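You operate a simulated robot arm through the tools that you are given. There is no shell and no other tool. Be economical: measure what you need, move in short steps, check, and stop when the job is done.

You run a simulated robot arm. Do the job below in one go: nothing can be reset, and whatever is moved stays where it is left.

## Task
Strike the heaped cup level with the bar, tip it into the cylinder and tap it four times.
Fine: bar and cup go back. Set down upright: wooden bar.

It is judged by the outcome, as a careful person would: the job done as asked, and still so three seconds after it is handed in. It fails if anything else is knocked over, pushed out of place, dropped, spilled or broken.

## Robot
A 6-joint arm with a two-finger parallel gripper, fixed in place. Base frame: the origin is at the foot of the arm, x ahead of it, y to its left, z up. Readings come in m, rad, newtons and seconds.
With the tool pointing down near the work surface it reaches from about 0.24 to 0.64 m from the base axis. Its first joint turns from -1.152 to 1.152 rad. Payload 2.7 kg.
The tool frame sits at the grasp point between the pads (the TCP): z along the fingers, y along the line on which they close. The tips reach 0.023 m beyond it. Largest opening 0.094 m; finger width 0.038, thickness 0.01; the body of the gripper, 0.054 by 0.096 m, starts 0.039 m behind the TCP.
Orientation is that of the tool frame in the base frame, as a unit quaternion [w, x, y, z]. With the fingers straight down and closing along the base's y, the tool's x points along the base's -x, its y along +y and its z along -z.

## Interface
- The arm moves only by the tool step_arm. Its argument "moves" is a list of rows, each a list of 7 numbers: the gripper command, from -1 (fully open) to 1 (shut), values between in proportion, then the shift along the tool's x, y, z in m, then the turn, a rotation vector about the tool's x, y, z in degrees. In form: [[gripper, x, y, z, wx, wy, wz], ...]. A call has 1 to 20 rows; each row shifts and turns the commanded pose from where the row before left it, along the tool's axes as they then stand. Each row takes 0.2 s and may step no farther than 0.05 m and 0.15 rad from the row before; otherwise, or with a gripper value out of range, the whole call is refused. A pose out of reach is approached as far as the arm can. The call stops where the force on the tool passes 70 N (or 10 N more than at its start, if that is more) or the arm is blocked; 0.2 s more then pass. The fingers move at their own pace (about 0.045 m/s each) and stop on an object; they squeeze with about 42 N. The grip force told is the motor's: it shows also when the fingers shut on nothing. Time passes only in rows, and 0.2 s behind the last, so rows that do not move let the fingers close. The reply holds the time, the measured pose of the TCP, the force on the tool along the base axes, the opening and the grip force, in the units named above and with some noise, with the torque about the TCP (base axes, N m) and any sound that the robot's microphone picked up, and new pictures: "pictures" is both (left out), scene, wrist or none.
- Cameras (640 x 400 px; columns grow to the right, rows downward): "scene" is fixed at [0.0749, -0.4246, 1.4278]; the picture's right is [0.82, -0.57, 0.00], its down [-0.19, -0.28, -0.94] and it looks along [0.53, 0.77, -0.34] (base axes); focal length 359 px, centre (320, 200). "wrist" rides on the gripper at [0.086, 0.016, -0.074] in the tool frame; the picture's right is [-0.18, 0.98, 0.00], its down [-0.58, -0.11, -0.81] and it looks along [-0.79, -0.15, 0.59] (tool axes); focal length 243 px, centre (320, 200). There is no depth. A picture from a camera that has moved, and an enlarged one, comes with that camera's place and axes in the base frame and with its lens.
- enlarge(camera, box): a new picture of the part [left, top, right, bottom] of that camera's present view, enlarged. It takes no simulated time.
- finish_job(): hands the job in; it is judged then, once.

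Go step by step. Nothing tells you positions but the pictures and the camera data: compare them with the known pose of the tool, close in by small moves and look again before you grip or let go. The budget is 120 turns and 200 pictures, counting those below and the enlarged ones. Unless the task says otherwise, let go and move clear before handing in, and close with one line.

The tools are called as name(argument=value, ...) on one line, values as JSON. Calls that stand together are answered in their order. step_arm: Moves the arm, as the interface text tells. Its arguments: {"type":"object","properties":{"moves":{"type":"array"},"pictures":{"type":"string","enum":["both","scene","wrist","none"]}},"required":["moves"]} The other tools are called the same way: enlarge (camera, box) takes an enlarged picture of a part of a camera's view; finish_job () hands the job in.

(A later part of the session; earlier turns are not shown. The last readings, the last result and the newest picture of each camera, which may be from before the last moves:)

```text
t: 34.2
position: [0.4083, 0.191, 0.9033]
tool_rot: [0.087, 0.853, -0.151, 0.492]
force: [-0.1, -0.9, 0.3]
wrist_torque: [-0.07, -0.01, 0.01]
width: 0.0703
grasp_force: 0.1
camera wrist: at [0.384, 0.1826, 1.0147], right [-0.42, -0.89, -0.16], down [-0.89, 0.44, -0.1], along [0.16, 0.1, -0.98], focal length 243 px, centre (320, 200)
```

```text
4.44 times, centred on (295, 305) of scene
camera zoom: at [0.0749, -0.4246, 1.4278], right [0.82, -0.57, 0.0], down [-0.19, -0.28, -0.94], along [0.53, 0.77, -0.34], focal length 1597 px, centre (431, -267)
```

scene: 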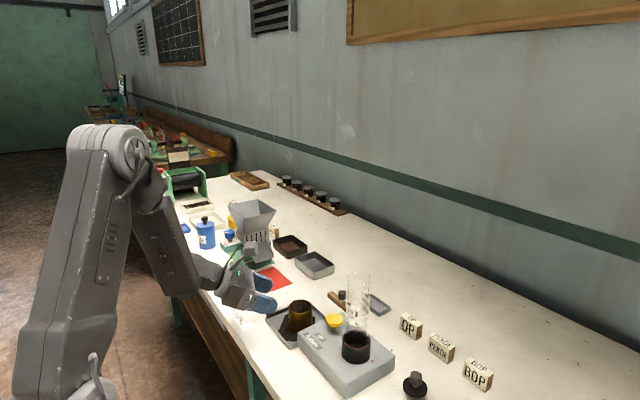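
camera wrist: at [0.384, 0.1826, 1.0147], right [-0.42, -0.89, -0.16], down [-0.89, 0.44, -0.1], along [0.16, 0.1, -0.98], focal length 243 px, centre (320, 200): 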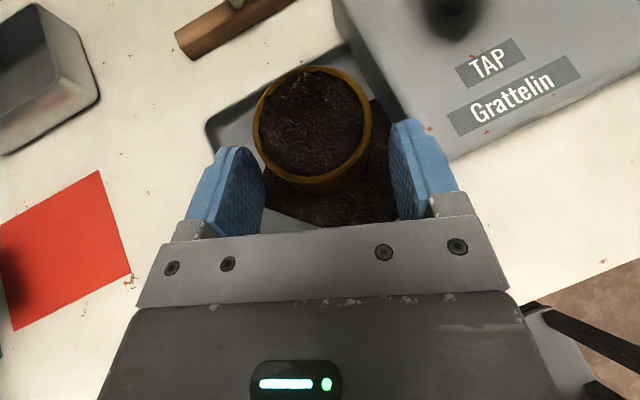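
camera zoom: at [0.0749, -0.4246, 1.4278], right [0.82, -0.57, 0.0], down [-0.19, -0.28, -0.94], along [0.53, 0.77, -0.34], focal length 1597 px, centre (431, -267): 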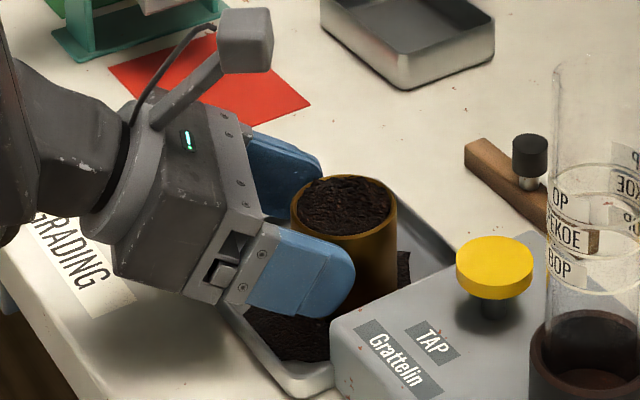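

The right finger would pass too close to the tapper's side with this yaw. I'll back off, reduce the yaw to -5°, narrow the opening and realign.

step_arm(moves=[[-0.49, 0, 0, -0.02, 0, 0, 0], [-0.49, 0, 0, -0.02, 0, 0, 0], [-0.34, 0, 0, 0, 6.495, 0, -3.75], [-0.34, 0, 0, 0, 6.495, 0, -3.75], [-0.34, -0.0025, 0.0162, 0, 0, 0, 0], [-0.34, 0, 0, 0, 0, 0, 0]], pictures="wrist")

enlarge(camera="scene", box=[245, 260, 345, 350])

```text
t: 35.6
position: [0.3724, 0.1868, 0.9197]
tool_rot: [0.021, 0.865, -0.037, 0.5]
force: [0.5, 0.0, 0.0]
wrist_torque: [0.01, 0.01, 0.0]
width: 0.0632
grasp_force: 0.1
camera wrist: at [0.3504, 0.1723, 1.0325], right [-0.18, -0.97, -0.16], down [-0.98, 0.2, -0.1], along [0.13, 0.14, -0.98], focal length 243 px, centre (320, 200)
```

wrist: 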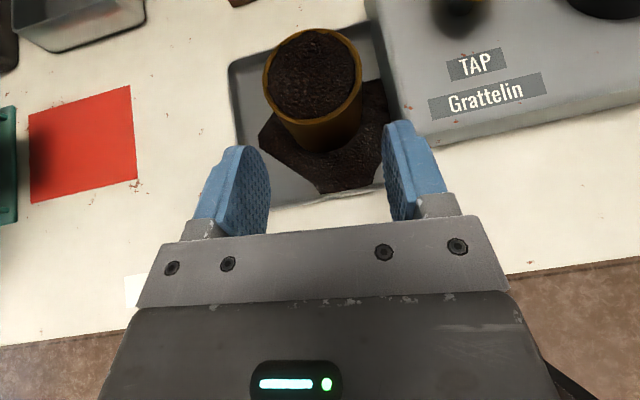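

```text
4.44 times, centred on (295, 305) of scene
camera zoom: at [0.0749, -0.4246, 1.4278], right [0.82, -0.57, 0.0], down [-0.19, -0.28, -0.94], along [0.53, 0.77, -0.34], focal length 1597 px, centre (431, -267)
```

zoom: 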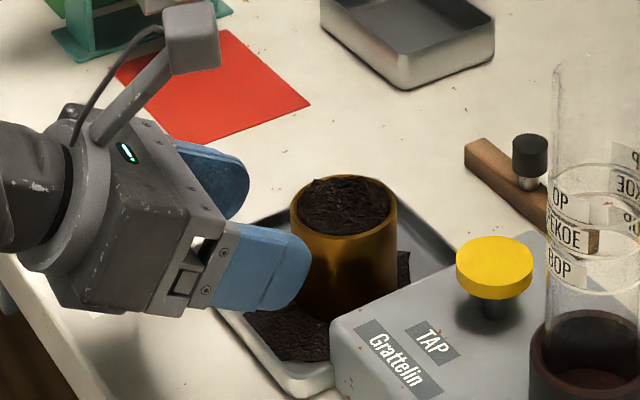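

The cup centre is on the approach line. I'll advance in two stages.

step_arm(moves=[[-0.34, 0, 0, 0.02, 0, 0, 0], [-0.34, 0, 0, 0.02, 0, 0, 0], [-0.34, 0, 0, 0.01, 0, 0, 0], [-0.34, 0, 0, 0, 0, 0, 0]], pictures="wrist")

enlarge(camera="scene", box=[255, 270, 335, 330])

```text
t: 36.6
position: [0.4166, 0.1816, 0.8962]
tool_rot: [0.023, 0.865, -0.039, 0.499]
force: [0.7, 0.3, 0.0]
wrist_torque: [-0.01, 0.0, 0.01]
width: 0.0629
grasp_force: 0.1
camera wrist: at [0.3938, 0.1677, 1.0081], right [-0.18, -0.97, -0.16], down [-0.98, 0.2, -0.1], along [0.13, 0.14, -0.98], focal length 243 px, centre (320, 200)
```

wrist: 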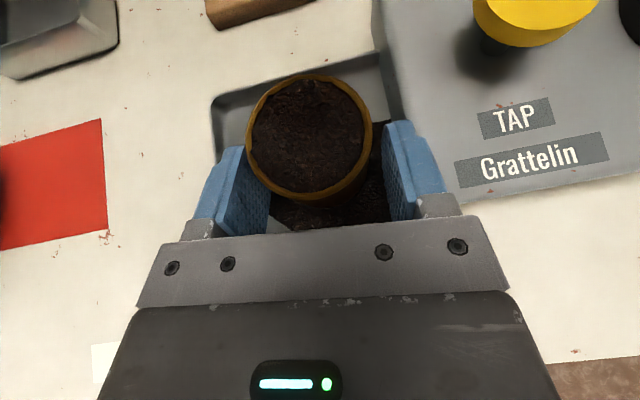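

```text
6.67 times, centred on (295, 300) of scene
camera zoom: at [0.0749, -0.4246, 1.4278], right [0.82, -0.57, 0.0], down [-0.19, -0.28, -0.94], along [0.53, 0.77, -0.34], focal length 2395 px, centre (487, -467)
```

zoom: 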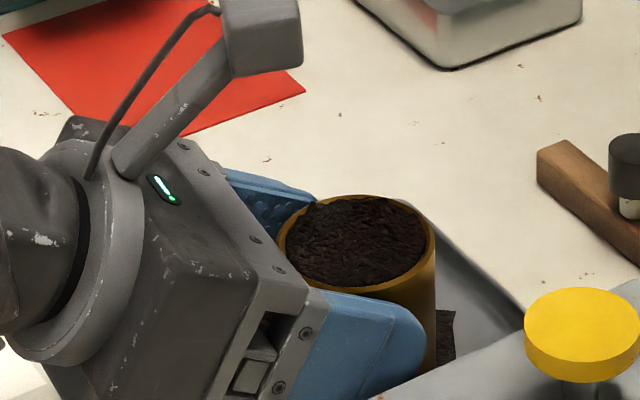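

The fingers straddle the cup. A small 1.5 mm lateral correction and the last 22 mm, then check before closing.

step_arm(moves=[[-0.34, 0, -0.0015, 0.01, 0, 0, 0], [-0.34, 0, 0, 0.012, 0, 0, 0], [-0.34, 0, 0, 0, 0, 0, 0]], pictures="wrist")

enlarge(camera="scene", box=[255, 270, 335, 330])

```text
t: 37.4
position: [0.4357, 0.1806, 0.8852]
tool_rot: [0.022, 0.865, -0.038, 0.499]
force: [0.3, -0.1, 0.0]
wrist_torque: [-0.01, 0.03, 0.02]
width: 0.0632
grasp_force: 0.2
camera wrist: at [0.4128, 0.1666, 0.9967], right [-0.18, -0.97, -0.16], down [-0.98, 0.2, -0.1], along [0.13, 0.14, -0.98], focal length 243 px, centre (320, 200)
```

wrist: 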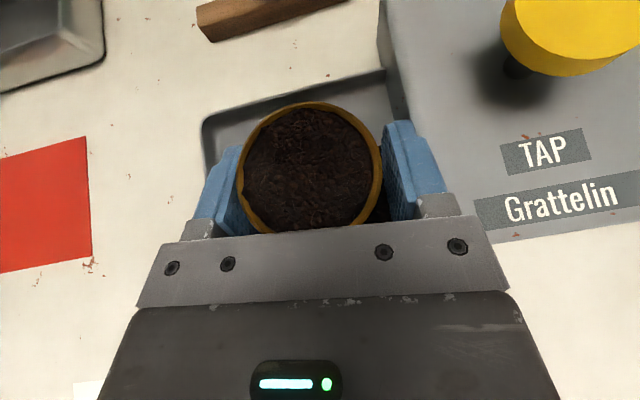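

```text
6.67 times, centred on (295, 300) of scene
camera zoom: at [0.0749, -0.4246, 1.4278], right [0.82, -0.57, 0.0], down [-0.19, -0.28, -0.94], along [0.53, 0.77, -0.34], focal length 2395 px, centre (487, -467)
```

zoom: 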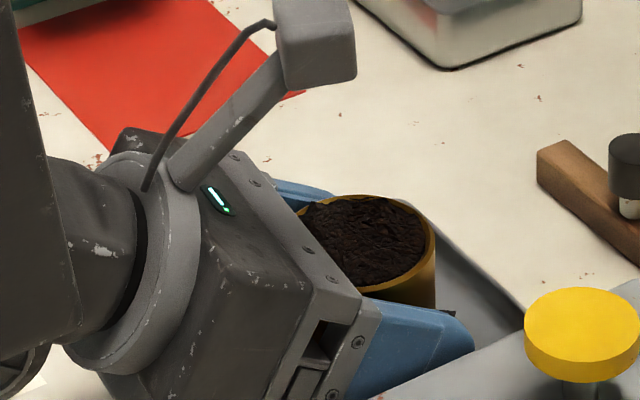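

The cup is centred between the pads and hasn't moved. I'll close on it.

step_arm(moves=[[0, 0, 0, 0, 0, 0, 0], [0.3, 0, 0, 0, 0, 0, 0], [1, 0, 0, 0, 0, 0, 0], [1, 0, 0, 0, 0, 0, 0], [1, 0, 0, 0, 0, 0, 0]], pictures="wrist")

enlarge(camera="scene", box=[255, 270, 335, 330])

```text
t: 38.6
position: [0.436, 0.1802, 0.8852]
tool_rot: [0.022, 0.865, -0.038, 0.499]
force: [0.0, 0.9, -0.1]
wrist_torque: [0.02, 0.0, -0.02]
width: 0.054
grasp_force: 42.4
camera wrist: at [0.4127, 0.1666, 0.9967], right [-0.18, -0.97, -0.16], down [-0.98, 0.2, -0.1], along [0.13, 0.14, -0.98], focal length 243 px, centre (320, 200)
```

wrist: 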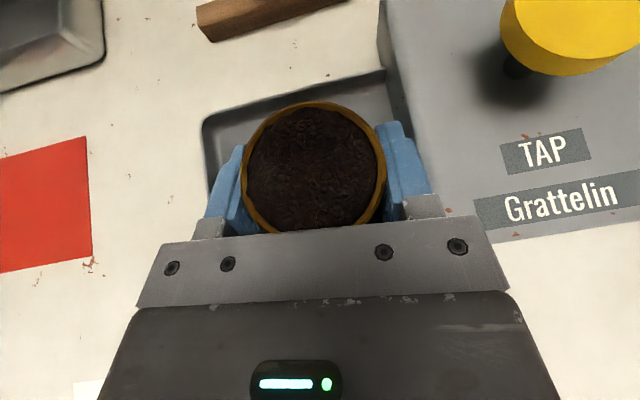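

```text
6.67 times, centred on (295, 300) of scene
camera zoom: at [0.0749, -0.4246, 1.4278], right [0.82, -0.57, 0.0], down [-0.19, -0.28, -0.94], along [0.53, 0.77, -0.34], focal length 2395 px, centre (487, -467)
```

zoom: 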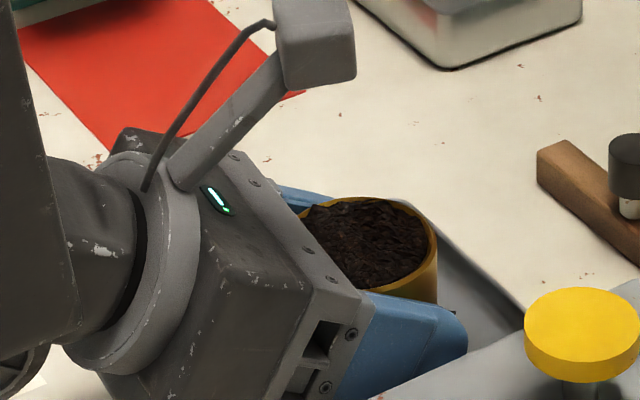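

The cup is gripped with a 54 mm gap. I'll start with a gentle lift and verify.

step_arm(moves=[[1, 0.0087, 0, -0.005, 0, 0, 0], [1, 0.0173, 0, -0.01, 0, 0, 0], [1, 0.026, 0, -0.015, 0, 0, 0], [1, 0.026, 0, -0.015, 0, 0, 0], [1, 0.0346, 0, -0.02, 0, 0, 0], [1, 0.0346, 0, -0.02, 0, 0, 0], [1, 0.0346, 0, -0.02, 0, 0, 0], [1, 0.0346, 0, -0.02, 0, 0, 0], [1, 0, 0, 0, 0, 0, 0]])

enlarge(camera="scene", box=[245, 220, 405, 340])

```text
t: 40.6
position: [0.4356, 0.1844, 1.1342]
tool_rot: [0.021, 0.865, -0.037, 0.499]
force: [0.3, -0.5, -1.6]
wrist_torque: [-0.01, 0.03, -0.02]
width: 0.0541
grasp_force: 41.8
camera wrist: at [0.4135, 0.1694, 1.246], right [-0.18, -0.97, -0.16], down [-0.98, 0.2, -0.1], along [0.13, 0.14, -0.98], focal length 243 px, centre (320, 200)
```

scene: 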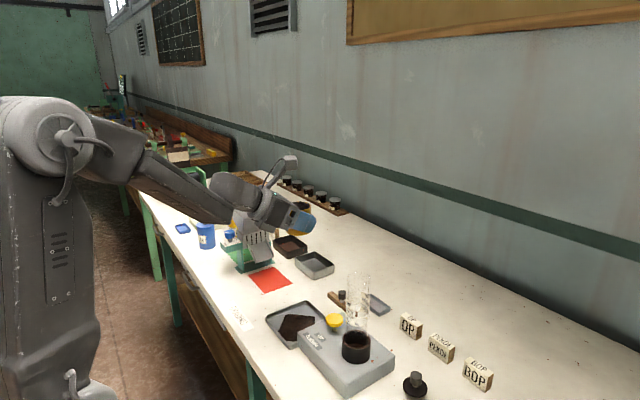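
wrist: 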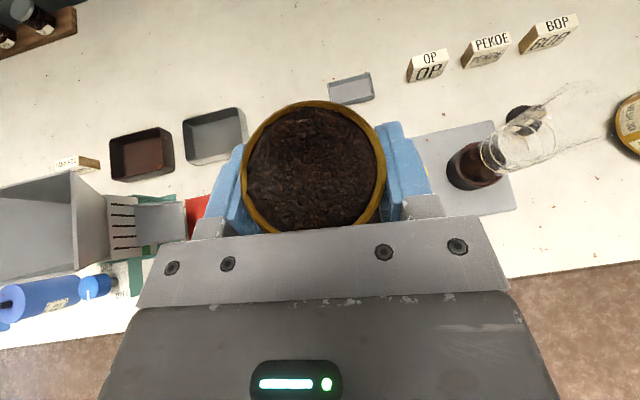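

```text
3.33 times, centred on (325, 280) of scene
camera zoom: at [0.0749, -0.4245, 1.4278], right [0.82, -0.57, 0.0], down [-0.19, -0.28, -0.94], along [0.53, 0.77, -0.34], focal length 1198 px, centre (303, -67)
```

zoom: 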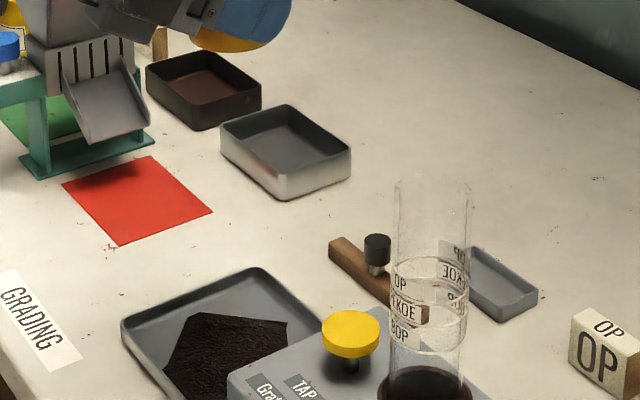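

The cup is lifted cleanly. I'll enlarge the cylinder in both views to refine where its mouth is.

enlarge(camera="wrist", box=[430, 60, 640, 220])

enlarge(camera="scene", box=[335, 260, 385, 370])

```text
2.50 times, centred on (535, 140) of wrist
camera zoom: at [0.4135, 0.1694, 1.246], right [-0.18, -0.97, -0.16], down [-0.98, 0.2, -0.1], along [0.13, 0.14, -0.98], focal length 606 px, centre (-218, 350)
```

zoom: 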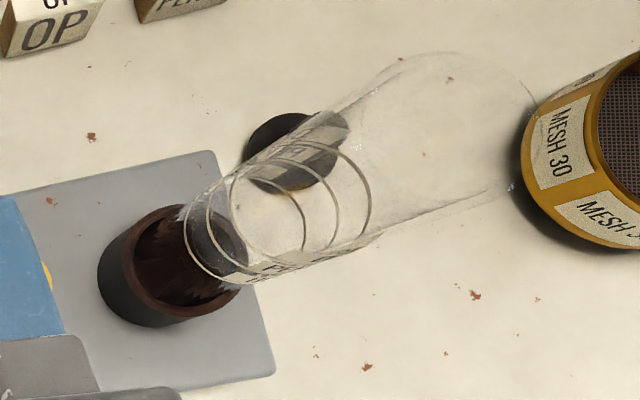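

```text
3.64 times, centred on (360, 315) of scene
camera zoom: at [0.0749, -0.4245, 1.4278], right [0.82, -0.57, 0.0], down [-0.19, -0.28, -0.94], along [0.53, 0.77, -0.34], focal length 1306 px, centre (174, -218)
```

zoom: 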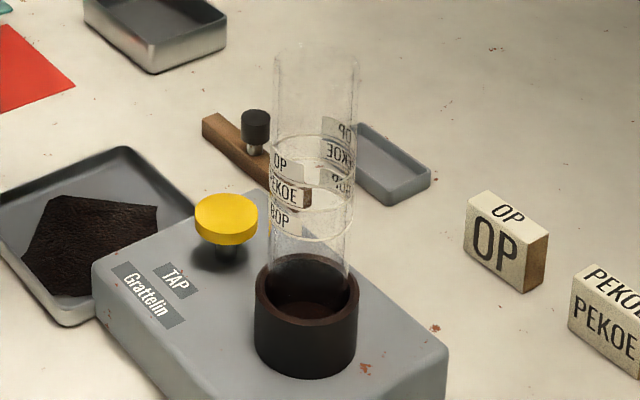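

The mouth resolves to (0.4605, 0.007, 1.064) with a diameter of about 43 mm. I'll yaw the cup (still upright) by -30° and bring it beside and above the mouth.

step_arm(moves=[[1, 0, 0, 0, -6.495, 0, 3.75], [1, 0, 0, 0, -6.495, 0, 3.75], [1, 0, 0, 0, -6.495, 0, 3.75], [1, 0, 0, 0, -6.495, 0, 3.75], [1, 0.0126, 0.0251, 0.0218, 0, 0, 0], [1, 0.0126, 0.0251, 0.0218, 0, 0, 0], [1, 0.0126, 0.0251, 0.0218, 0, 0, 0], [1, 0.0063, 0.0125, 0.0109, 0, 0, 0], [1, 0, 0, 0, 0, 0, 0]])

enlarge(camera="scene", box=[285, 200, 425, 320])

```text
t: 42.6
position: [0.4556, 0.06, 1.1344]
tool_rot: [0.152, 0.826, -0.262, 0.476]
force: [1.0, -0.7, 0.3]
wrist_torque: [-0.03, 0.01, 0.01]
width: 0.0537
grasp_force: 42.4
camera wrist: at [0.43, 0.0589, 1.2461], right [-0.64, -0.75, -0.16], down [-0.75, 0.66, -0.1], along [0.18, 0.05, -0.98], focal length 243 px, centre (320, 200)
```

scene: 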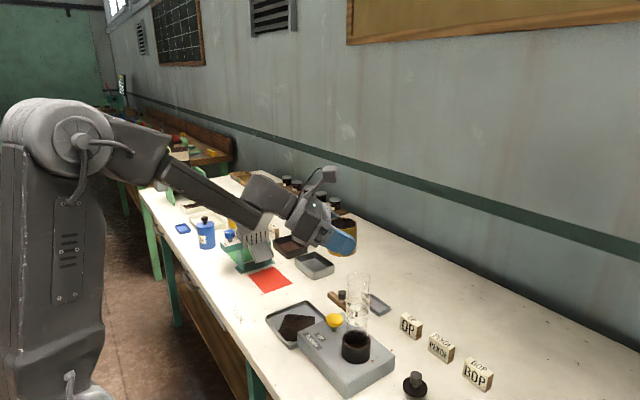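
wrist: 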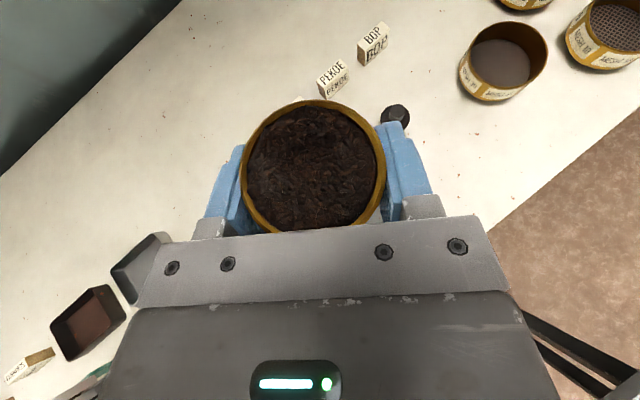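

```text
3.33 times, centred on (355, 260) of scene
camera zoom: at [0.0749, -0.4246, 1.4278], right [0.82, -0.57, 0.0], down [-0.19, -0.28, -0.94], along [0.53, 0.77, -0.34], focal length 1198 px, centre (203, 0)
```

zoom: 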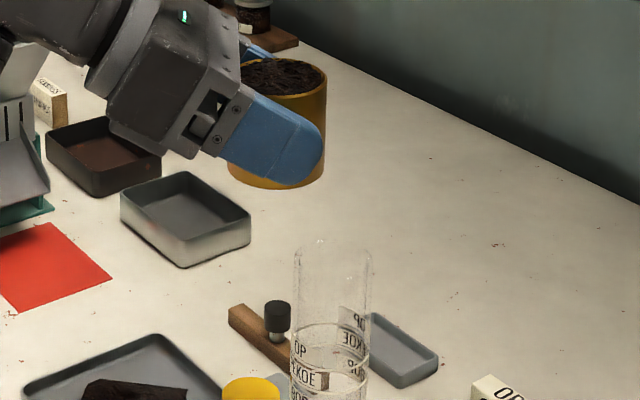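

I'll position so the lip will be over the mouth, with the cup bottom still above it, and verify before tilting.

step_arm(moves=[[1, -0.0037, 0.0049, 0.0096, 0, 0, 0], [1, -0.0038, 0.0049, 0.0096, 0, 0, 0], [1, 0, 0, 0, 0, 0, 0], [1, 0, 0, 0, 0, 0, 0]], pictures="none")

enlarge(camera="scene", box=[285, 200, 425, 320])

```text
t: 43.6
position: [0.4631, 0.0447, 1.1185]
tool_rot: [0.15, 0.826, -0.26, 0.477]
force: [-0.2, -0.2, -1.5]
wrist_torque: [0.03, 0.02, 0.02]
width: 0.0543
grasp_force: 42.0
```

```text
3.33 times, centred on (355, 260) of scene
camera zoom: at [0.0749, -0.4246, 1.4278], right [0.82, -0.57, 0.0], down [-0.19, -0.28, -0.94], along [0.53, 0.77, -0.34], focal length 1198 px, centre (203, 0)
```

zoom: 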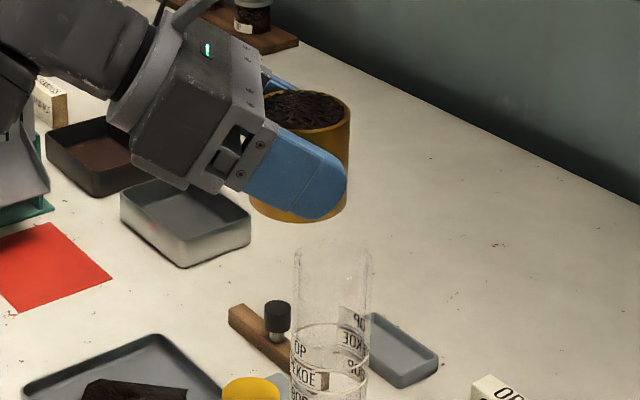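

The lip is about 4 mm too far in x, so I'll correct that as I start tilting to 40° while descending over the mouth.

step_arm(moves=[[1, -0.0016, 0.0023, -0.0028, 0, 0, 0], [1, 0.0009, -0.0023, -0.0024, 3.277, -4.592, 5.675], [1, -0.0023, -0.0016, 0, 3.277, -4.592, 5.675], [1, -0.0019, -0.0009, 0.0003, 3.277, -4.592, 5.675], [1, -0.0035, 0.0007, 0.0025, 3.277, -4.592, 5.675], [1, 0, 0, 0, 0, 0, 0]], pictures="none")

enlarge(camera="scene", box=[285, 200, 425, 320])

```text
t: 45.0
position: [0.4581, 0.0505, 1.1138]
tool_rot: [-0.083, 0.835, -0.383, 0.386]
force: [0.7, -0.5, -1.4]
wrist_torque: [-0.01, 0.0, 0.0]
width: 0.0538
grasp_force: 41.9
```

```text
3.33 times, centred on (355, 260) of scene
camera zoom: at [0.0749, -0.4246, 1.4278], right [0.82, -0.57, 0.0], down [-0.19, -0.28, -0.94], along [0.53, 0.77, -0.34], focal length 1198 px, centre (203, 0)
```

zoom: 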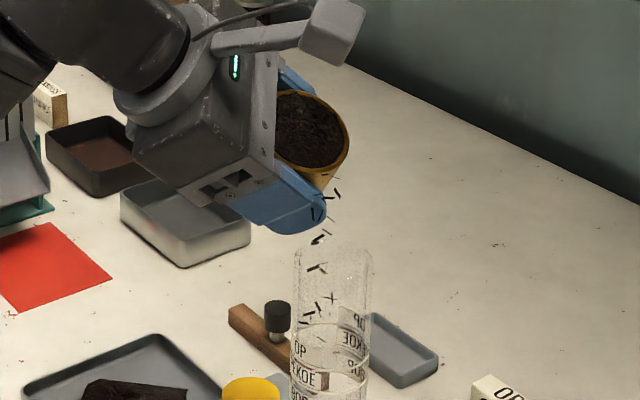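

Leaves are already running out of the lip and down inside the cylinder. I'll nudge slightly toward the mouth's centre, tilt to 40°, and let it flow.

step_arm(moves=[[1, 0.0006, 0.0018, 0.0068, 3.277, -4.592, 5.675], [1, 0, 0, 0, 0, 0, 0], [1, 0, 0, 0, 0, 0, 0]], pictures="none")

enlarge(camera="scene", box=[285, 220, 425, 340])

```text
t: 45.8
position: [0.4618, 0.0478, 1.1091]
tool_rot: [-0.141, 0.827, -0.409, 0.358]
force: [0.0, 0.4, -0.9]
wrist_torque: [0.0, 0.01, 0.03]
width: 0.054
grasp_force: 41.8
```

```text
3.33 times, centred on (355, 280) of scene
camera zoom: at [0.0749, -0.4246, 1.4278], right [0.82, -0.57, 0.0], down [-0.19, -0.28, -0.94], along [0.53, 0.77, -0.34], focal length 1198 px, centre (203, -67)
```

zoom: 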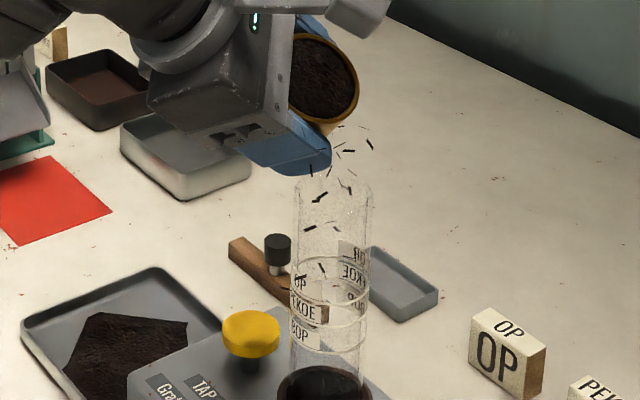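

The stream is going into the mouth. I'll lower the lip closer while tilting further to keep the fall short.

step_arm(moves=[[1, -0.0017, 0.0024, 0.0029, 3.277, -4.592, 5.675], [1, 0.0008, 0.0007, 0.0001, 3.277, -4.592, 5.675], [1, 0, 0, 0, 0, 0, 0]], pictures="none")

enlarge(camera="scene", box=[285, 220, 425, 340])

```text
t: 46.6
position: [0.4629, 0.0478, 1.1071]
tool_rot: [-0.257, 0.798, -0.453, 0.302]
force: [-0.4, 1.3, 16.9]
wrist_torque: [-0.15, 0.13, 0.0]
width: 0.0541
grasp_force: 41.8
```

```text
3.33 times, centred on (355, 280) of scene
camera zoom: at [0.0746, -0.4245, 1.4278], right [0.82, -0.57, 0.0], down [-0.19, -0.28, -0.94], along [0.53, 0.77, -0.34], focal length 1198 px, centre (203, -67)
```

zoom: 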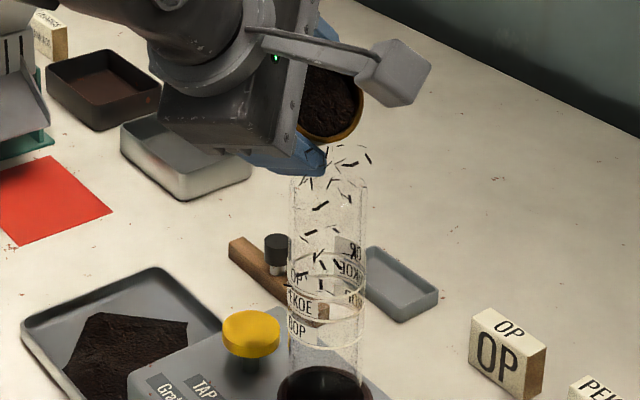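

The finger has touched the cylinder rim (16.9 N up), so I'll raise 10 mm at once.

step_arm(moves=[[1, 0.0025, -0.0068, -0.0069, 0, 0, 0], [1, 0, 0, 0, 0, 0, 0]], pictures="none")

enlarge(camera="scene", box=[285, 240, 425, 360])

```text
t: 47.2
position: [0.4623, 0.047, 1.1118]
tool_rot: [-0.254, 0.8, -0.455, 0.298]
force: [0.3, -0.1, -0.9]
wrist_torque: [-0.01, -0.02, -0.02]
width: 0.054
grasp_force: 42.2
```

```text
3.33 times, centred on (355, 300) of scene
camera zoom: at [0.0749, -0.4245, 1.4278], right [0.82, -0.57, 0.0], down [-0.19, -0.28, -0.94], along [0.53, 0.77, -0.34], focal length 1198 px, centre (203, -133)
```

zoom: 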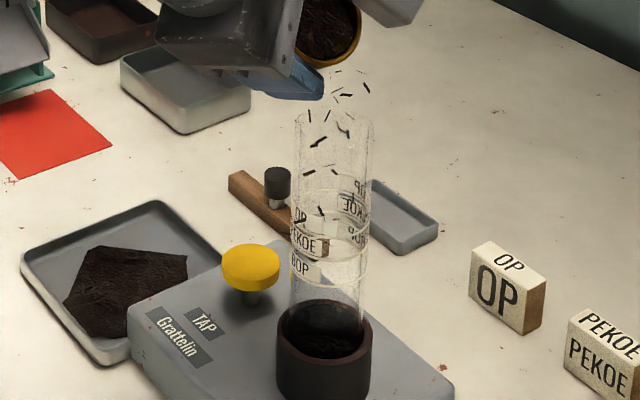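

The cylinder is undisturbed and leaves are collecting inside it. I recomputed the fingertip clearance, so I'll tilt on while keeping the lip higher.

step_arm(moves=[[1, 0.00264, -0.0023, -0.00338, 3.277, -4.592, 5.675], [1, 0, 0, 0, 0, 0, 0], [1, 0.0021, 0.0006, -0.0007, 3.277, -4.592, 5.675], [1, 0, 0, 0, 0, 0, 0], [1, 0, 0, 0, 0, 0, 0]], pictures="none")

enlarge(camera="scene", box=[285, 240, 425, 360])

```text
t: 48.4
position: [0.4638, 0.0434, 1.1192]
tool_rot: [-0.364, 0.756, -0.491, 0.233]
force: [0.0, 0.2, -1.5]
wrist_torque: [-0.03, -0.02, -0.01]
width: 0.0539
grasp_force: 42.3
```

```text
3.33 times, centred on (355, 300) of scene
camera zoom: at [0.0749, -0.4246, 1.4278], right [0.82, -0.57, 0.0], down [-0.19, -0.28, -0.94], along [0.53, 0.77, -0.34], focal length 1198 px, centre (203, -133)
```

zoom: 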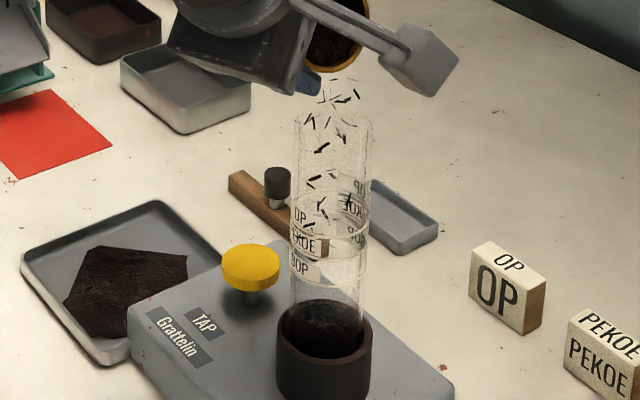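

The pour is proceeding well into the mouth. I'll keep tilting slowly.

step_arm(moves=[[1, 0.00264, -0.0007, -0.0021, 3.277, -4.592, 5.675], [1, 0, 0, 0, 0, 0, 0], [1, 0.003, 0.0001, -0.0017, 3.277, -4.592, 5.675], [1, 0, 0, 0, 0, 0, 0], [1, 0.00264, -0.0023, -0.00338, 3.277, -4.592, 5.675], [1, 0, 0, 0, 0, 0, 0], [1, 0, 0, 0, 0, 0, 0]], pictures="none")

enlarge(camera="scene", box=[285, 240, 425, 360])

```text
t: 50.0
position: [0.4625, 0.0349, 1.1237]
tool_rot: [-0.514, 0.664, -0.529, 0.126]
force: [0.8, 0.4, -1.2]
wrist_torque: [0.04, 0.01, 0.02]
width: 0.0534
grasp_force: 41.7
```

```text
3.33 times, centred on (355, 300) of scene
camera zoom: at [0.0749, -0.4246, 1.4278], right [0.82, -0.57, 0.0], down [-0.19, -0.28, -0.94], along [0.53, 0.77, -0.34], focal length 1198 px, centre (203, -133)
```

zoom: 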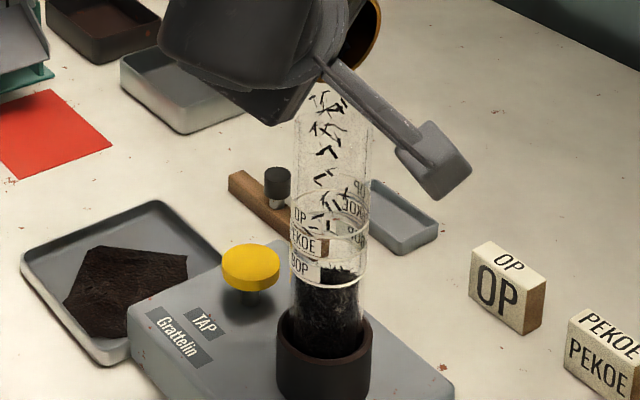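

About half is in. I'll continue on to about 136° with pauses.

step_arm(moves=[[1, 0.0036, -0.0007, -0.0027, 3.277, -4.592, 5.675], [1, 0, 0, 0, 0, 0, 0], [1, 0.0036, -0.0007, -0.0027, 3.277, -4.592, 5.675], [1, 0, 0, 0, 0, 0, 0], [1, 0.0036, -0.0007, -0.0027, 3.277, -4.592, 5.675], [1, 0, 0, 0, 0, 0, 0], [1, 0, 0, 0, 0, 0, 0]], pictures="scene")

enlarge(camera="scene", box=[285, 240, 425, 360])

```text
t: 51.6
position: [0.463, 0.0211, 1.1225]
tool_rot: [0.641, -0.543, 0.543, -0.013]
force: [0.6, 0.6, -0.5]
wrist_torque: [-0.01, 0.03, 0.02]
width: 0.0539
grasp_force: 42.0
```

scene: 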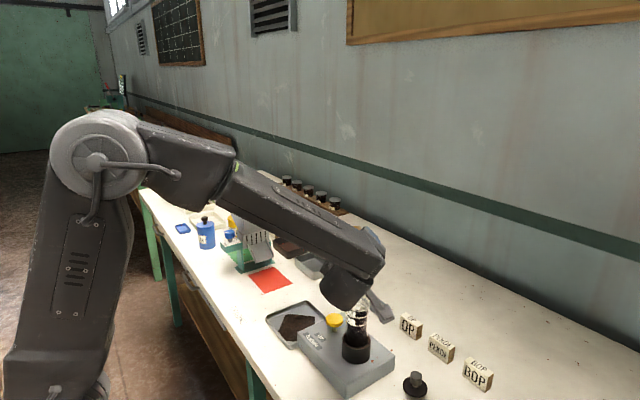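

```text
3.33 times, centred on (355, 300) of scene
camera zoom: at [0.0749, -0.4246, 1.4278], right [0.82, -0.57, 0.0], down [-0.19, -0.28, -0.94], along [0.53, 0.77, -0.34], focal length 1198 px, centre (203, -133)
```

zoom: 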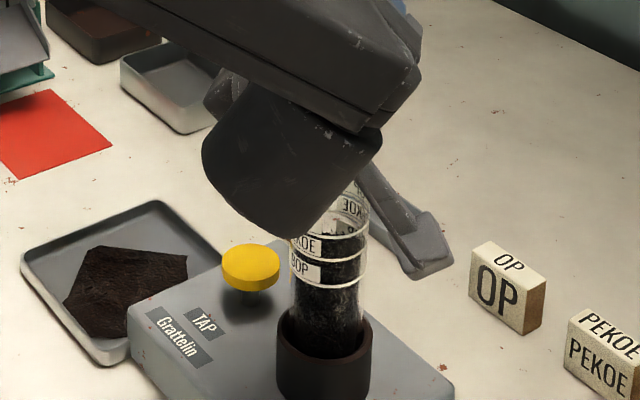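

Part of the view is hidden, so I'll look through the wrist camera.

enlarge(camera="wrist", box=[120, 0, 520, 250])

```text
1.60 times, centred on (320, 125) of wrist
camera zoom: at [0.4355, -0.0756, 1.0657], right [-0.64, 0.51, -0.57], down [-0.75, -0.24, 0.62], along [0.18, 0.82, 0.54], focal length 388 px, centre (320, 320)
```

zoom: 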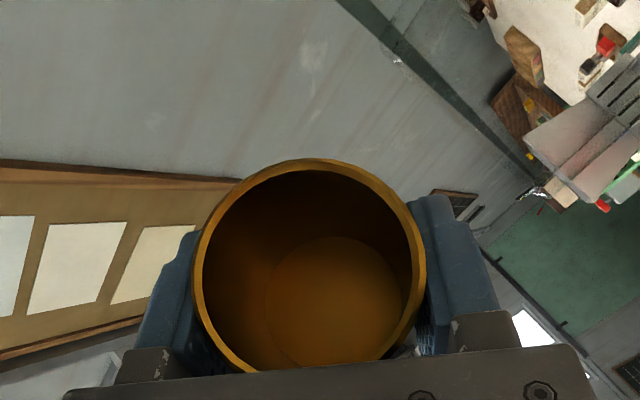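

The cup is empty. I'll raise straight up 60 mm and turn it back upright along the reverse path.

step_arm(moves=[[1, -0.0204, -0.0213, -0.0054, 0, 0, 0], [1, -0.0204, -0.0213, -0.0054, 0, 0, 0], [1, -0.0021, 0.0027, 0.0034, -3.277, 4.592, -5.675], [1, -0.0021, 0.0027, 0.0034, -3.277, 4.592, -5.675], [1, -0.0021, 0.0027, 0.0034, -3.277, 4.592, -5.675], [1, -0.0021, 0.0027, 0.0034, -3.277, 4.592, -5.675], [1, -0.0021, 0.0027, 0.0034, -3.277, 4.592, -5.675], [1, -0.0021, 0.0027, 0.0034, -3.277, 4.592, -5.675], [1, -0.0021, 0.0027, 0.0034, -3.277, 4.592, -5.675], [1, -0.0021, 0.0027, 0.0034, -3.277, 4.592, -5.675], [1, -0.0021, 0.0027, 0.0034, -3.277, 4.592, -5.675], [1, -0.0021, 0.0027, 0.0034, -3.277, 4.592, -5.675], [1, -0.0021, 0.0027, 0.0034, -3.277, 4.592, -5.675], [1, -0.0021, 0.0027, 0.0034, -3.277, 4.592, -5.675], [1, -0.0021, 0.0027, 0.0034, -3.277, 4.592, -5.675], [1, -0.0021, 0.0027, 0.0034, -3.277, 4.592, -5.675], [1, -0.0021, 0.0027, 0.0034, -3.277, 4.592, -5.675], [1, 0, 0, 0, 0, 0, 0]])

enlarge(camera="scene", box=[255, 220, 425, 360])

```text
t: 55.4
position: [0.462, 0.0421, 1.1266]
tool_rot: [0.151, 0.825, -0.259, 0.478]
force: [0.3, -1.1, -0.4]
wrist_torque: [0.0, 0.01, 0.04]
width: 0.0536
grasp_force: 42.7
camera wrist: at [0.4355, 0.0407, 1.239], right [-0.64, -0.75, -0.16], down [-0.75, 0.66, -0.1], along [0.18, 0.05, -0.98], focal length 243 px, centre (320, 200)
```

scene: 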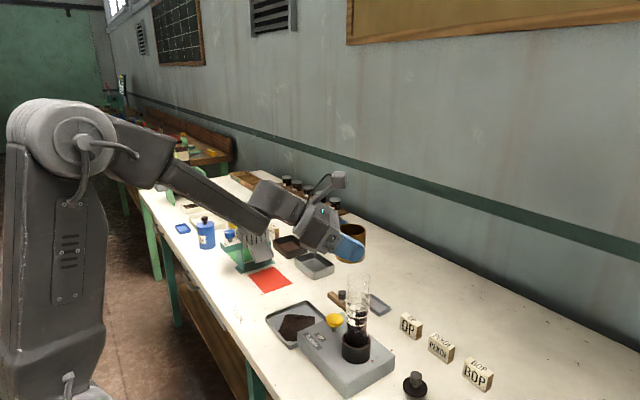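
wrist: 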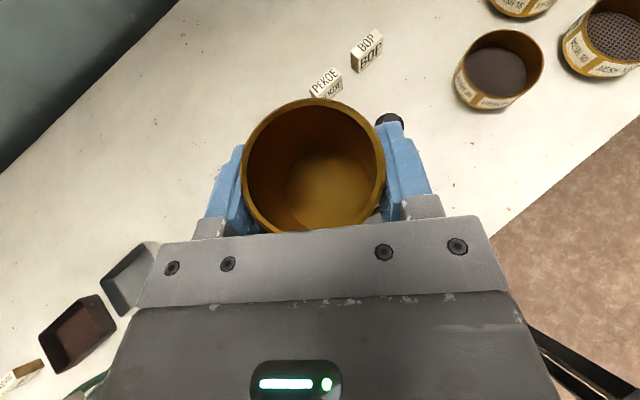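

```text
2.86 times, centred on (340, 290) of scene
camera zoom: at [0.0749, -0.4245, 1.4278], right [0.82, -0.57, 0.0], down [-0.19, -0.28, -0.94], along [0.53, 0.77, -0.34], focal length 1026 px, centre (263, -57)
```

zoom: 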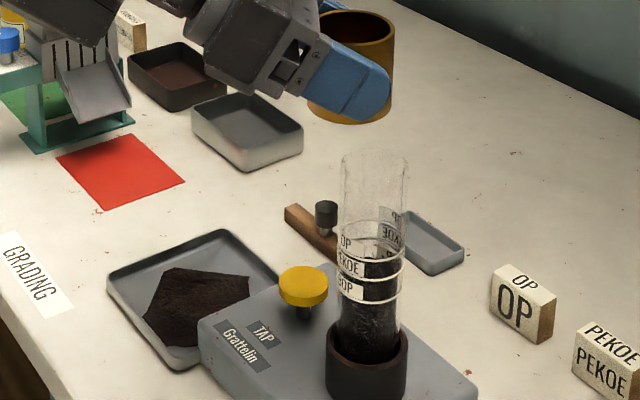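

The tea is all in the cylinder with no spill. I'll carry the cup back above its tray and restore the original yaw.

step_arm(moves=[[1, -0.0126, -0.0246, -0.0218, 0, 0, 0], [1, -0.0126, -0.0246, -0.0218, 0, 0, 0], [1, -0.0126, -0.0246, -0.0218, 0, 0, 0], [1, -0.0126, -0.0246, -0.0218, 0, 0, 0], [1, 0, 0, 0, 6.495, 0, -3.75], [1, 0, 0, 0, 6.495, 0, -3.75], [1, 0, 0, 0, 6.495, 0, -3.75], [1, 0, 0, 0, 6.495, 0, -3.75], [1, 0, 0, 0, 0, 0, 0], [1, 0, 0, 0, 0, 0, 0]], pictures="none")

```text
t: 57.6
position: [0.436, 0.1799, 1.1261]
tool_rot: [0.021, 0.865, -0.038, 0.5]
force: [-1.1, 0.0, -0.1]
wrist_torque: [-0.02, 0.0, -0.02]
width: 0.0539
grasp_force: 42.0
```

I'm exactly above its place, so I'll descend to about 26 mm above.

step_arm(moves=[[1, -0.0372, 0, 0.0215, 0, 0, 0], [1, -0.0372, 0, 0.0215, 0, 0, 0], [1, -0.0372, 0, 0.0215, 0, 0, 0], [1, -0.0372, 0, 0.0215, 0, 0, 0], [1, -0.0372, 0, 0.0215, 0, 0, 0], [1, 0, 0, 0, 0, 0, 0], [1, 0, 0, 0, 0, 0, 0]])

enlarge(camera="scene", box=[255, 270, 335, 330])

```text
t: 59.2
position: [0.4351, 0.183, 0.9101]
tool_rot: [0.023, 0.865, -0.039, 0.5]
force: [-0.3, -0.6, -0.4]
wrist_torque: [0.02, -0.03, -0.02]
width: 0.0537
grasp_force: 41.8
camera wrist: at [0.4134, 0.1677, 1.0223], right [-0.18, -0.97, -0.16], down [-0.98, 0.2, -0.1], along [0.13, 0.14, -0.98], focal length 243 px, centre (320, 200)
```

scene: 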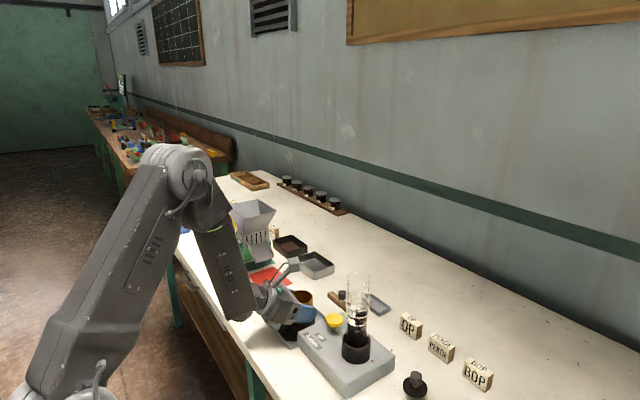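
wrist: 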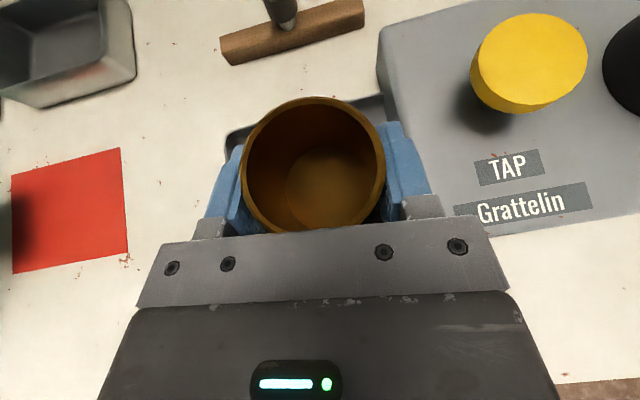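

```text
6.67 times, centred on (295, 300) of scene
camera zoom: at [0.0749, -0.4245, 1.4278], right [0.82, -0.57, 0.0], down [-0.19, -0.28, -0.94], along [0.53, 0.77, -0.34], focal length 2395 px, centre (487, -467)
```

zoom: 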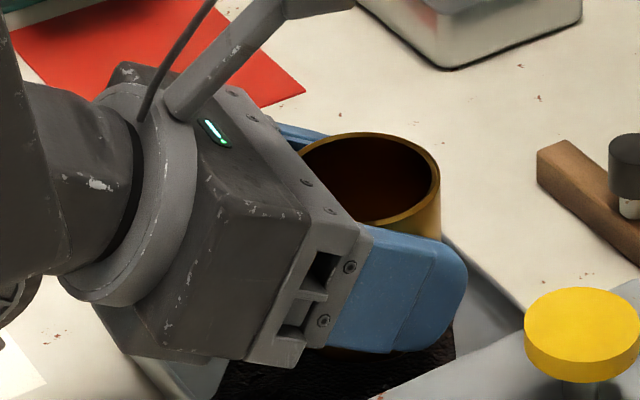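

I'm about 1 mm off in y, so I'll correct that and lower in small steps, watching force.

step_arm(moves=[[1, -0.0087, 0.001, 0.005, 0, 0, 0], [1, -0.0069, 0, 0.004, 0, 0, 0], [1, -0.0026, 0, 0.0015, 0, 0, 0], [1, 0, 0, 0, 0, 0, 0]], pictures="none")

```text
t: 60.2
position: [0.4375, 0.1785, 0.8904]
tool_rot: [0.022, 0.865, -0.038, 0.499]
force: [-0.8, 0.2, -0.9]
wrist_torque: [-0.01, 0.0, 0.0]
width: 0.0537
grasp_force: 41.3
```

step_arm(moves=[[1, -0.0017, -0.0005, 0.001, 0, 0, 0], [1, -0.0017, 0, 0.001, 0, 0, 0], [1, 0, 0, 0, 0, 0, 0]], pictures="none")

```text
t: 61.0
position: [0.4375, 0.1813, 0.8886]
tool_rot: [0.022, 0.865, -0.038, 0.501]
force: [0.4, 0.1, -0.7]
wrist_torque: [0.02, 0.01, -0.01]
width: 0.0537
grasp_force: 42.3
```

step_arm(moves=[[1, -0.0013, 0, 0.00075, 0, 0, 0], [1, -0.0009, 0, 0.0005, 0, 0, 0], [1, 0, 0, 0, 0, 0, 0]], pictures="none")

```text
t: 61.8
position: [0.4361, 0.1804, 0.8846]
tool_rot: [0.022, 0.865, -0.038, 0.5]
force: [-0.1, -0.2, -0.5]
wrist_torque: [-0.03, -0.01, 0.0]
width: 0.0538
grasp_force: 42.1
```

step_arm(moves=[[1, -0.0009, 0, 0.0005, 0, 0, 0], [1, 0, 0, 0, 0, 0, 0]], pictures="none")

enlarge(camera="scene", box=[255, 270, 335, 330])

```text
t: 62.4
position: [0.4371, 0.1797, 0.8847]
tool_rot: [0.022, 0.865, -0.038, 0.5]
force: [-0.8, -1.0, 2.5]
wrist_torque: [-0.02, 0.0, -0.02]
width: 0.0537
grasp_force: 41.7
```

```text
6.67 times, centred on (295, 300) of scene
camera zoom: at [0.0749, -0.4246, 1.4278], right [0.82, -0.57, 0.0], down [-0.19, -0.28, -0.94], along [0.53, 0.77, -0.34], focal length 2395 px, centre (487, -467)
```

zoom: 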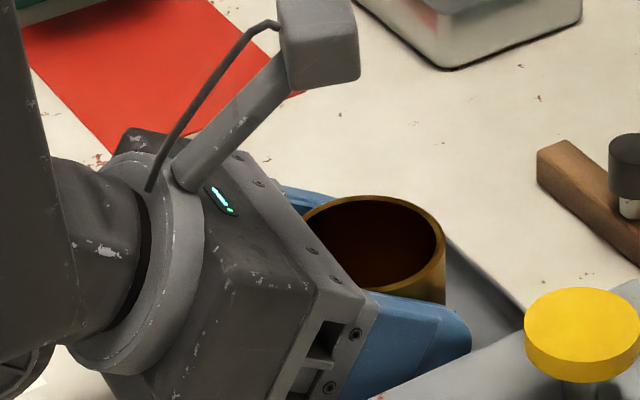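

It has touched down (2.5 N) but about 3 mm from the original spot. I'll lift a hair, correct and set down again.

step_arm(moves=[[1, 0.0013, 0, -0.00075, 0, 0, 0], [1, -0.0013, -0.0013, -0.0023, 0, 0, 0], [1, -0.0009, 0, 0.0005, 0, 0, 0], [1, -0.0005, 0, 0.0003, 0, 0, 0], [1, 0, 0, 0, 0, 0, 0]], pictures="none")

enlarge(camera="scene", box=[255, 270, 335, 330])

```text
t: 63.6
position: [0.4339, 0.1812, 0.884]
tool_rot: [0.023, 0.865, -0.039, 0.5]
force: [-1.7, 0.1, 5.0]
wrist_torque: [-0.05, 0.07, -0.01]
width: 0.0537
grasp_force: 41.9
```

```text
6.67 times, centred on (295, 300) of scene
camera zoom: at [0.0748, -0.4246, 1.4278], right [0.82, -0.57, 0.0], down [-0.19, -0.28, -0.94], along [0.53, 0.77, -0.34], focal length 2395 px, centre (487, -467)
```

zoom: 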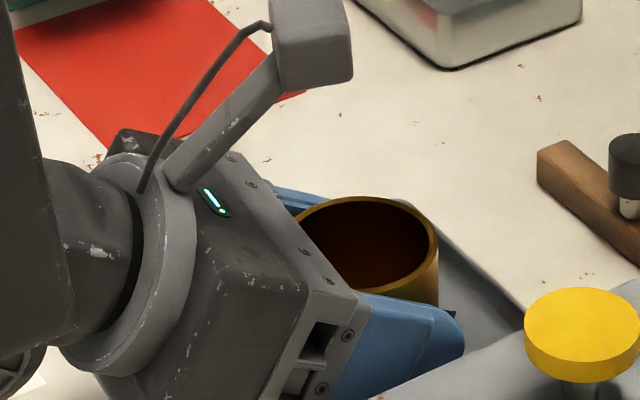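

The cup is on the tray in its old place. I'll ease off, open to the earlier width and retreat along the fingers.

step_arm(moves=[[1, 0.0004, 0, -0.0002, 0, 0, 0], [-0.1, 0, 0, 0, 0, 0, 0], [-0.3, 0, 0, 0, 0, 0, 0], [-0.36, 0, 0, 0, 0, 0, 0], [-0.36, 0, 0, -0.01, 0, 0, 0], [-0.36, 0, 0, -0.02, 0, 0, 0], [-0.36, 0, 0, -0.025, 0, 0, 0], [-0.36, 0, 0, -0.025, 0, 0, 0], [-0.36, 0, 0, 0, 0, 0, 0]])

enlarge(camera="scene", box=[255, 260, 415, 380])

```text
t: 65.6
position: [0.3651, 0.1868, 0.924]
tool_rot: [0.022, 0.865, -0.038, 0.499]
force: [-0.2, 0.1, 0.2]
wrist_torque: [0.0, -0.01, 0.01]
width: 0.0638
grasp_force: 0.0
camera wrist: at [0.3424, 0.1721, 1.0353], right [-0.18, -0.97, -0.16], down [-0.98, 0.2, -0.1], along [0.13, 0.14, -0.98], focal length 243 px, centre (320, 200)
```

scene: 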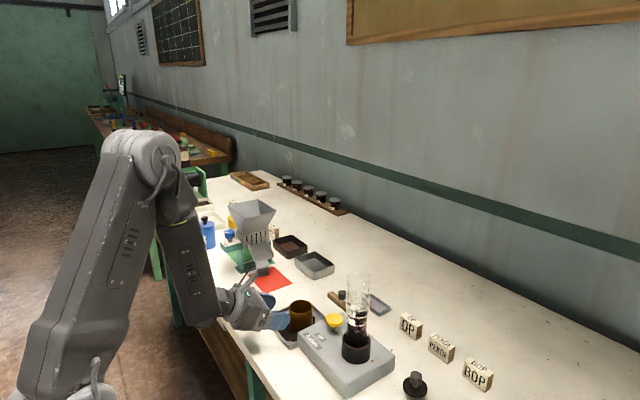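
wrist: 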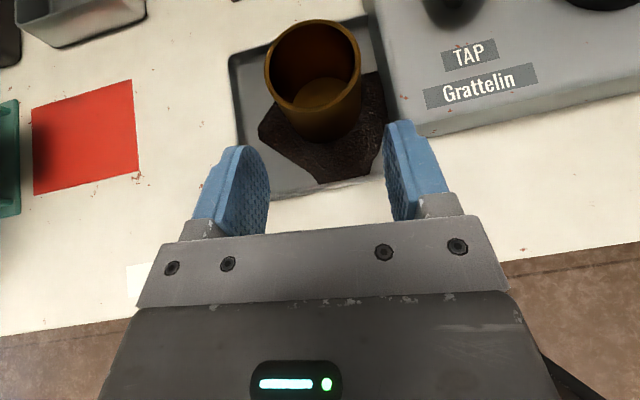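

```text
3.33 times, centred on (335, 320) of scene
camera zoom: at [0.0749, -0.4246, 1.4278], right [0.82, -0.57, 0.0], down [-0.19, -0.28, -0.94], along [0.53, 0.77, -0.34], focal length 1198 px, centre (270, -200)
```

zoom: 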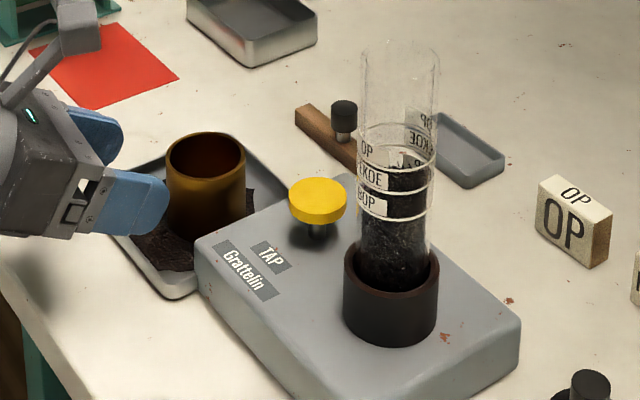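

The cup stands upright back in its tray. Next I'll rise, turn the tool straight down with the fingers shut, and go above the yellow TAP button, slightly on the side away from the cylinder.

step_arm(moves=[[0, 0.0346, 0, -0.02, 0, 0, 0], [0.5, 0.0346, 0, -0.02, 0, 0, 0], [1, 0.0346, 0, -0.02, 0, 0, 0], [1, 0, 0, 0, 0, -7.5, 0], [1, 0, 0, 0, 0, -7.5, 0], [1, 0, 0, 0, 0, -7.5, 0], [1, 0, 0, 0, 0, -7.5, 0], [1, 0, 0, 0, 0, -7.5, 0], [1, 0, 0, 0, 0, -7.5, 0], [1, 0, 0, 0, 0, -7.5, 0], [1, 0, 0, 0, 0, -7.5, 0], [1, 0, 0, 0, 0, 0, -5], [1, 0, 0, 0, 0, 0, 0]])

```text
t: 68.4
position: [0.3641, 0.1869, 1.0445]
tool_rot: [0.0, 1.0, 0.0, -0.001]
force: [-0.4, -0.4, -0.3]
wrist_torque: [0.01, 0.01, 0.02]
width: 0.0002
grasp_force: 42.3
camera wrist: at [0.4511, 0.1712, 1.1185], right [-0.18, -0.98, 0.0], down [-0.58, 0.11, 0.81], along [-0.79, 0.15, -0.59], focal length 243 px, centre (320, 200)
```

scene: 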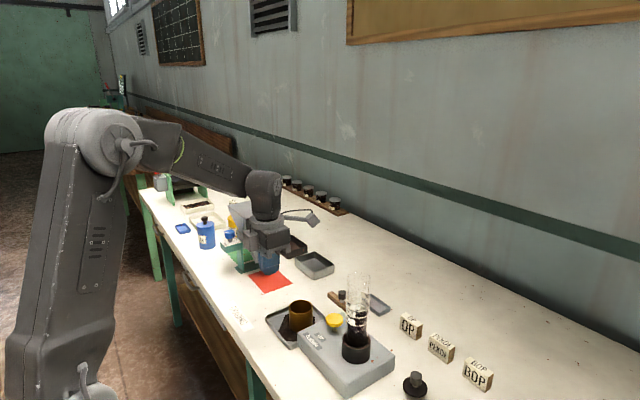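
wrist: 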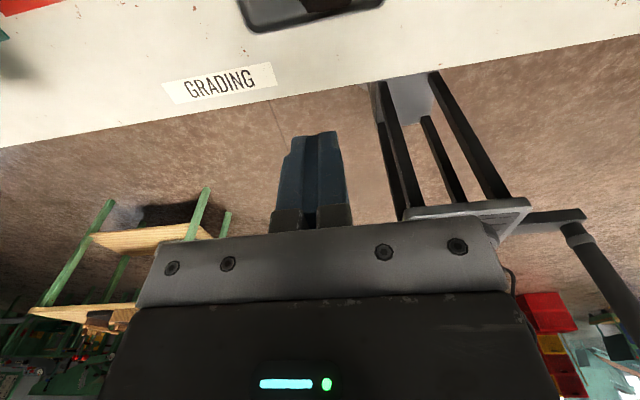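

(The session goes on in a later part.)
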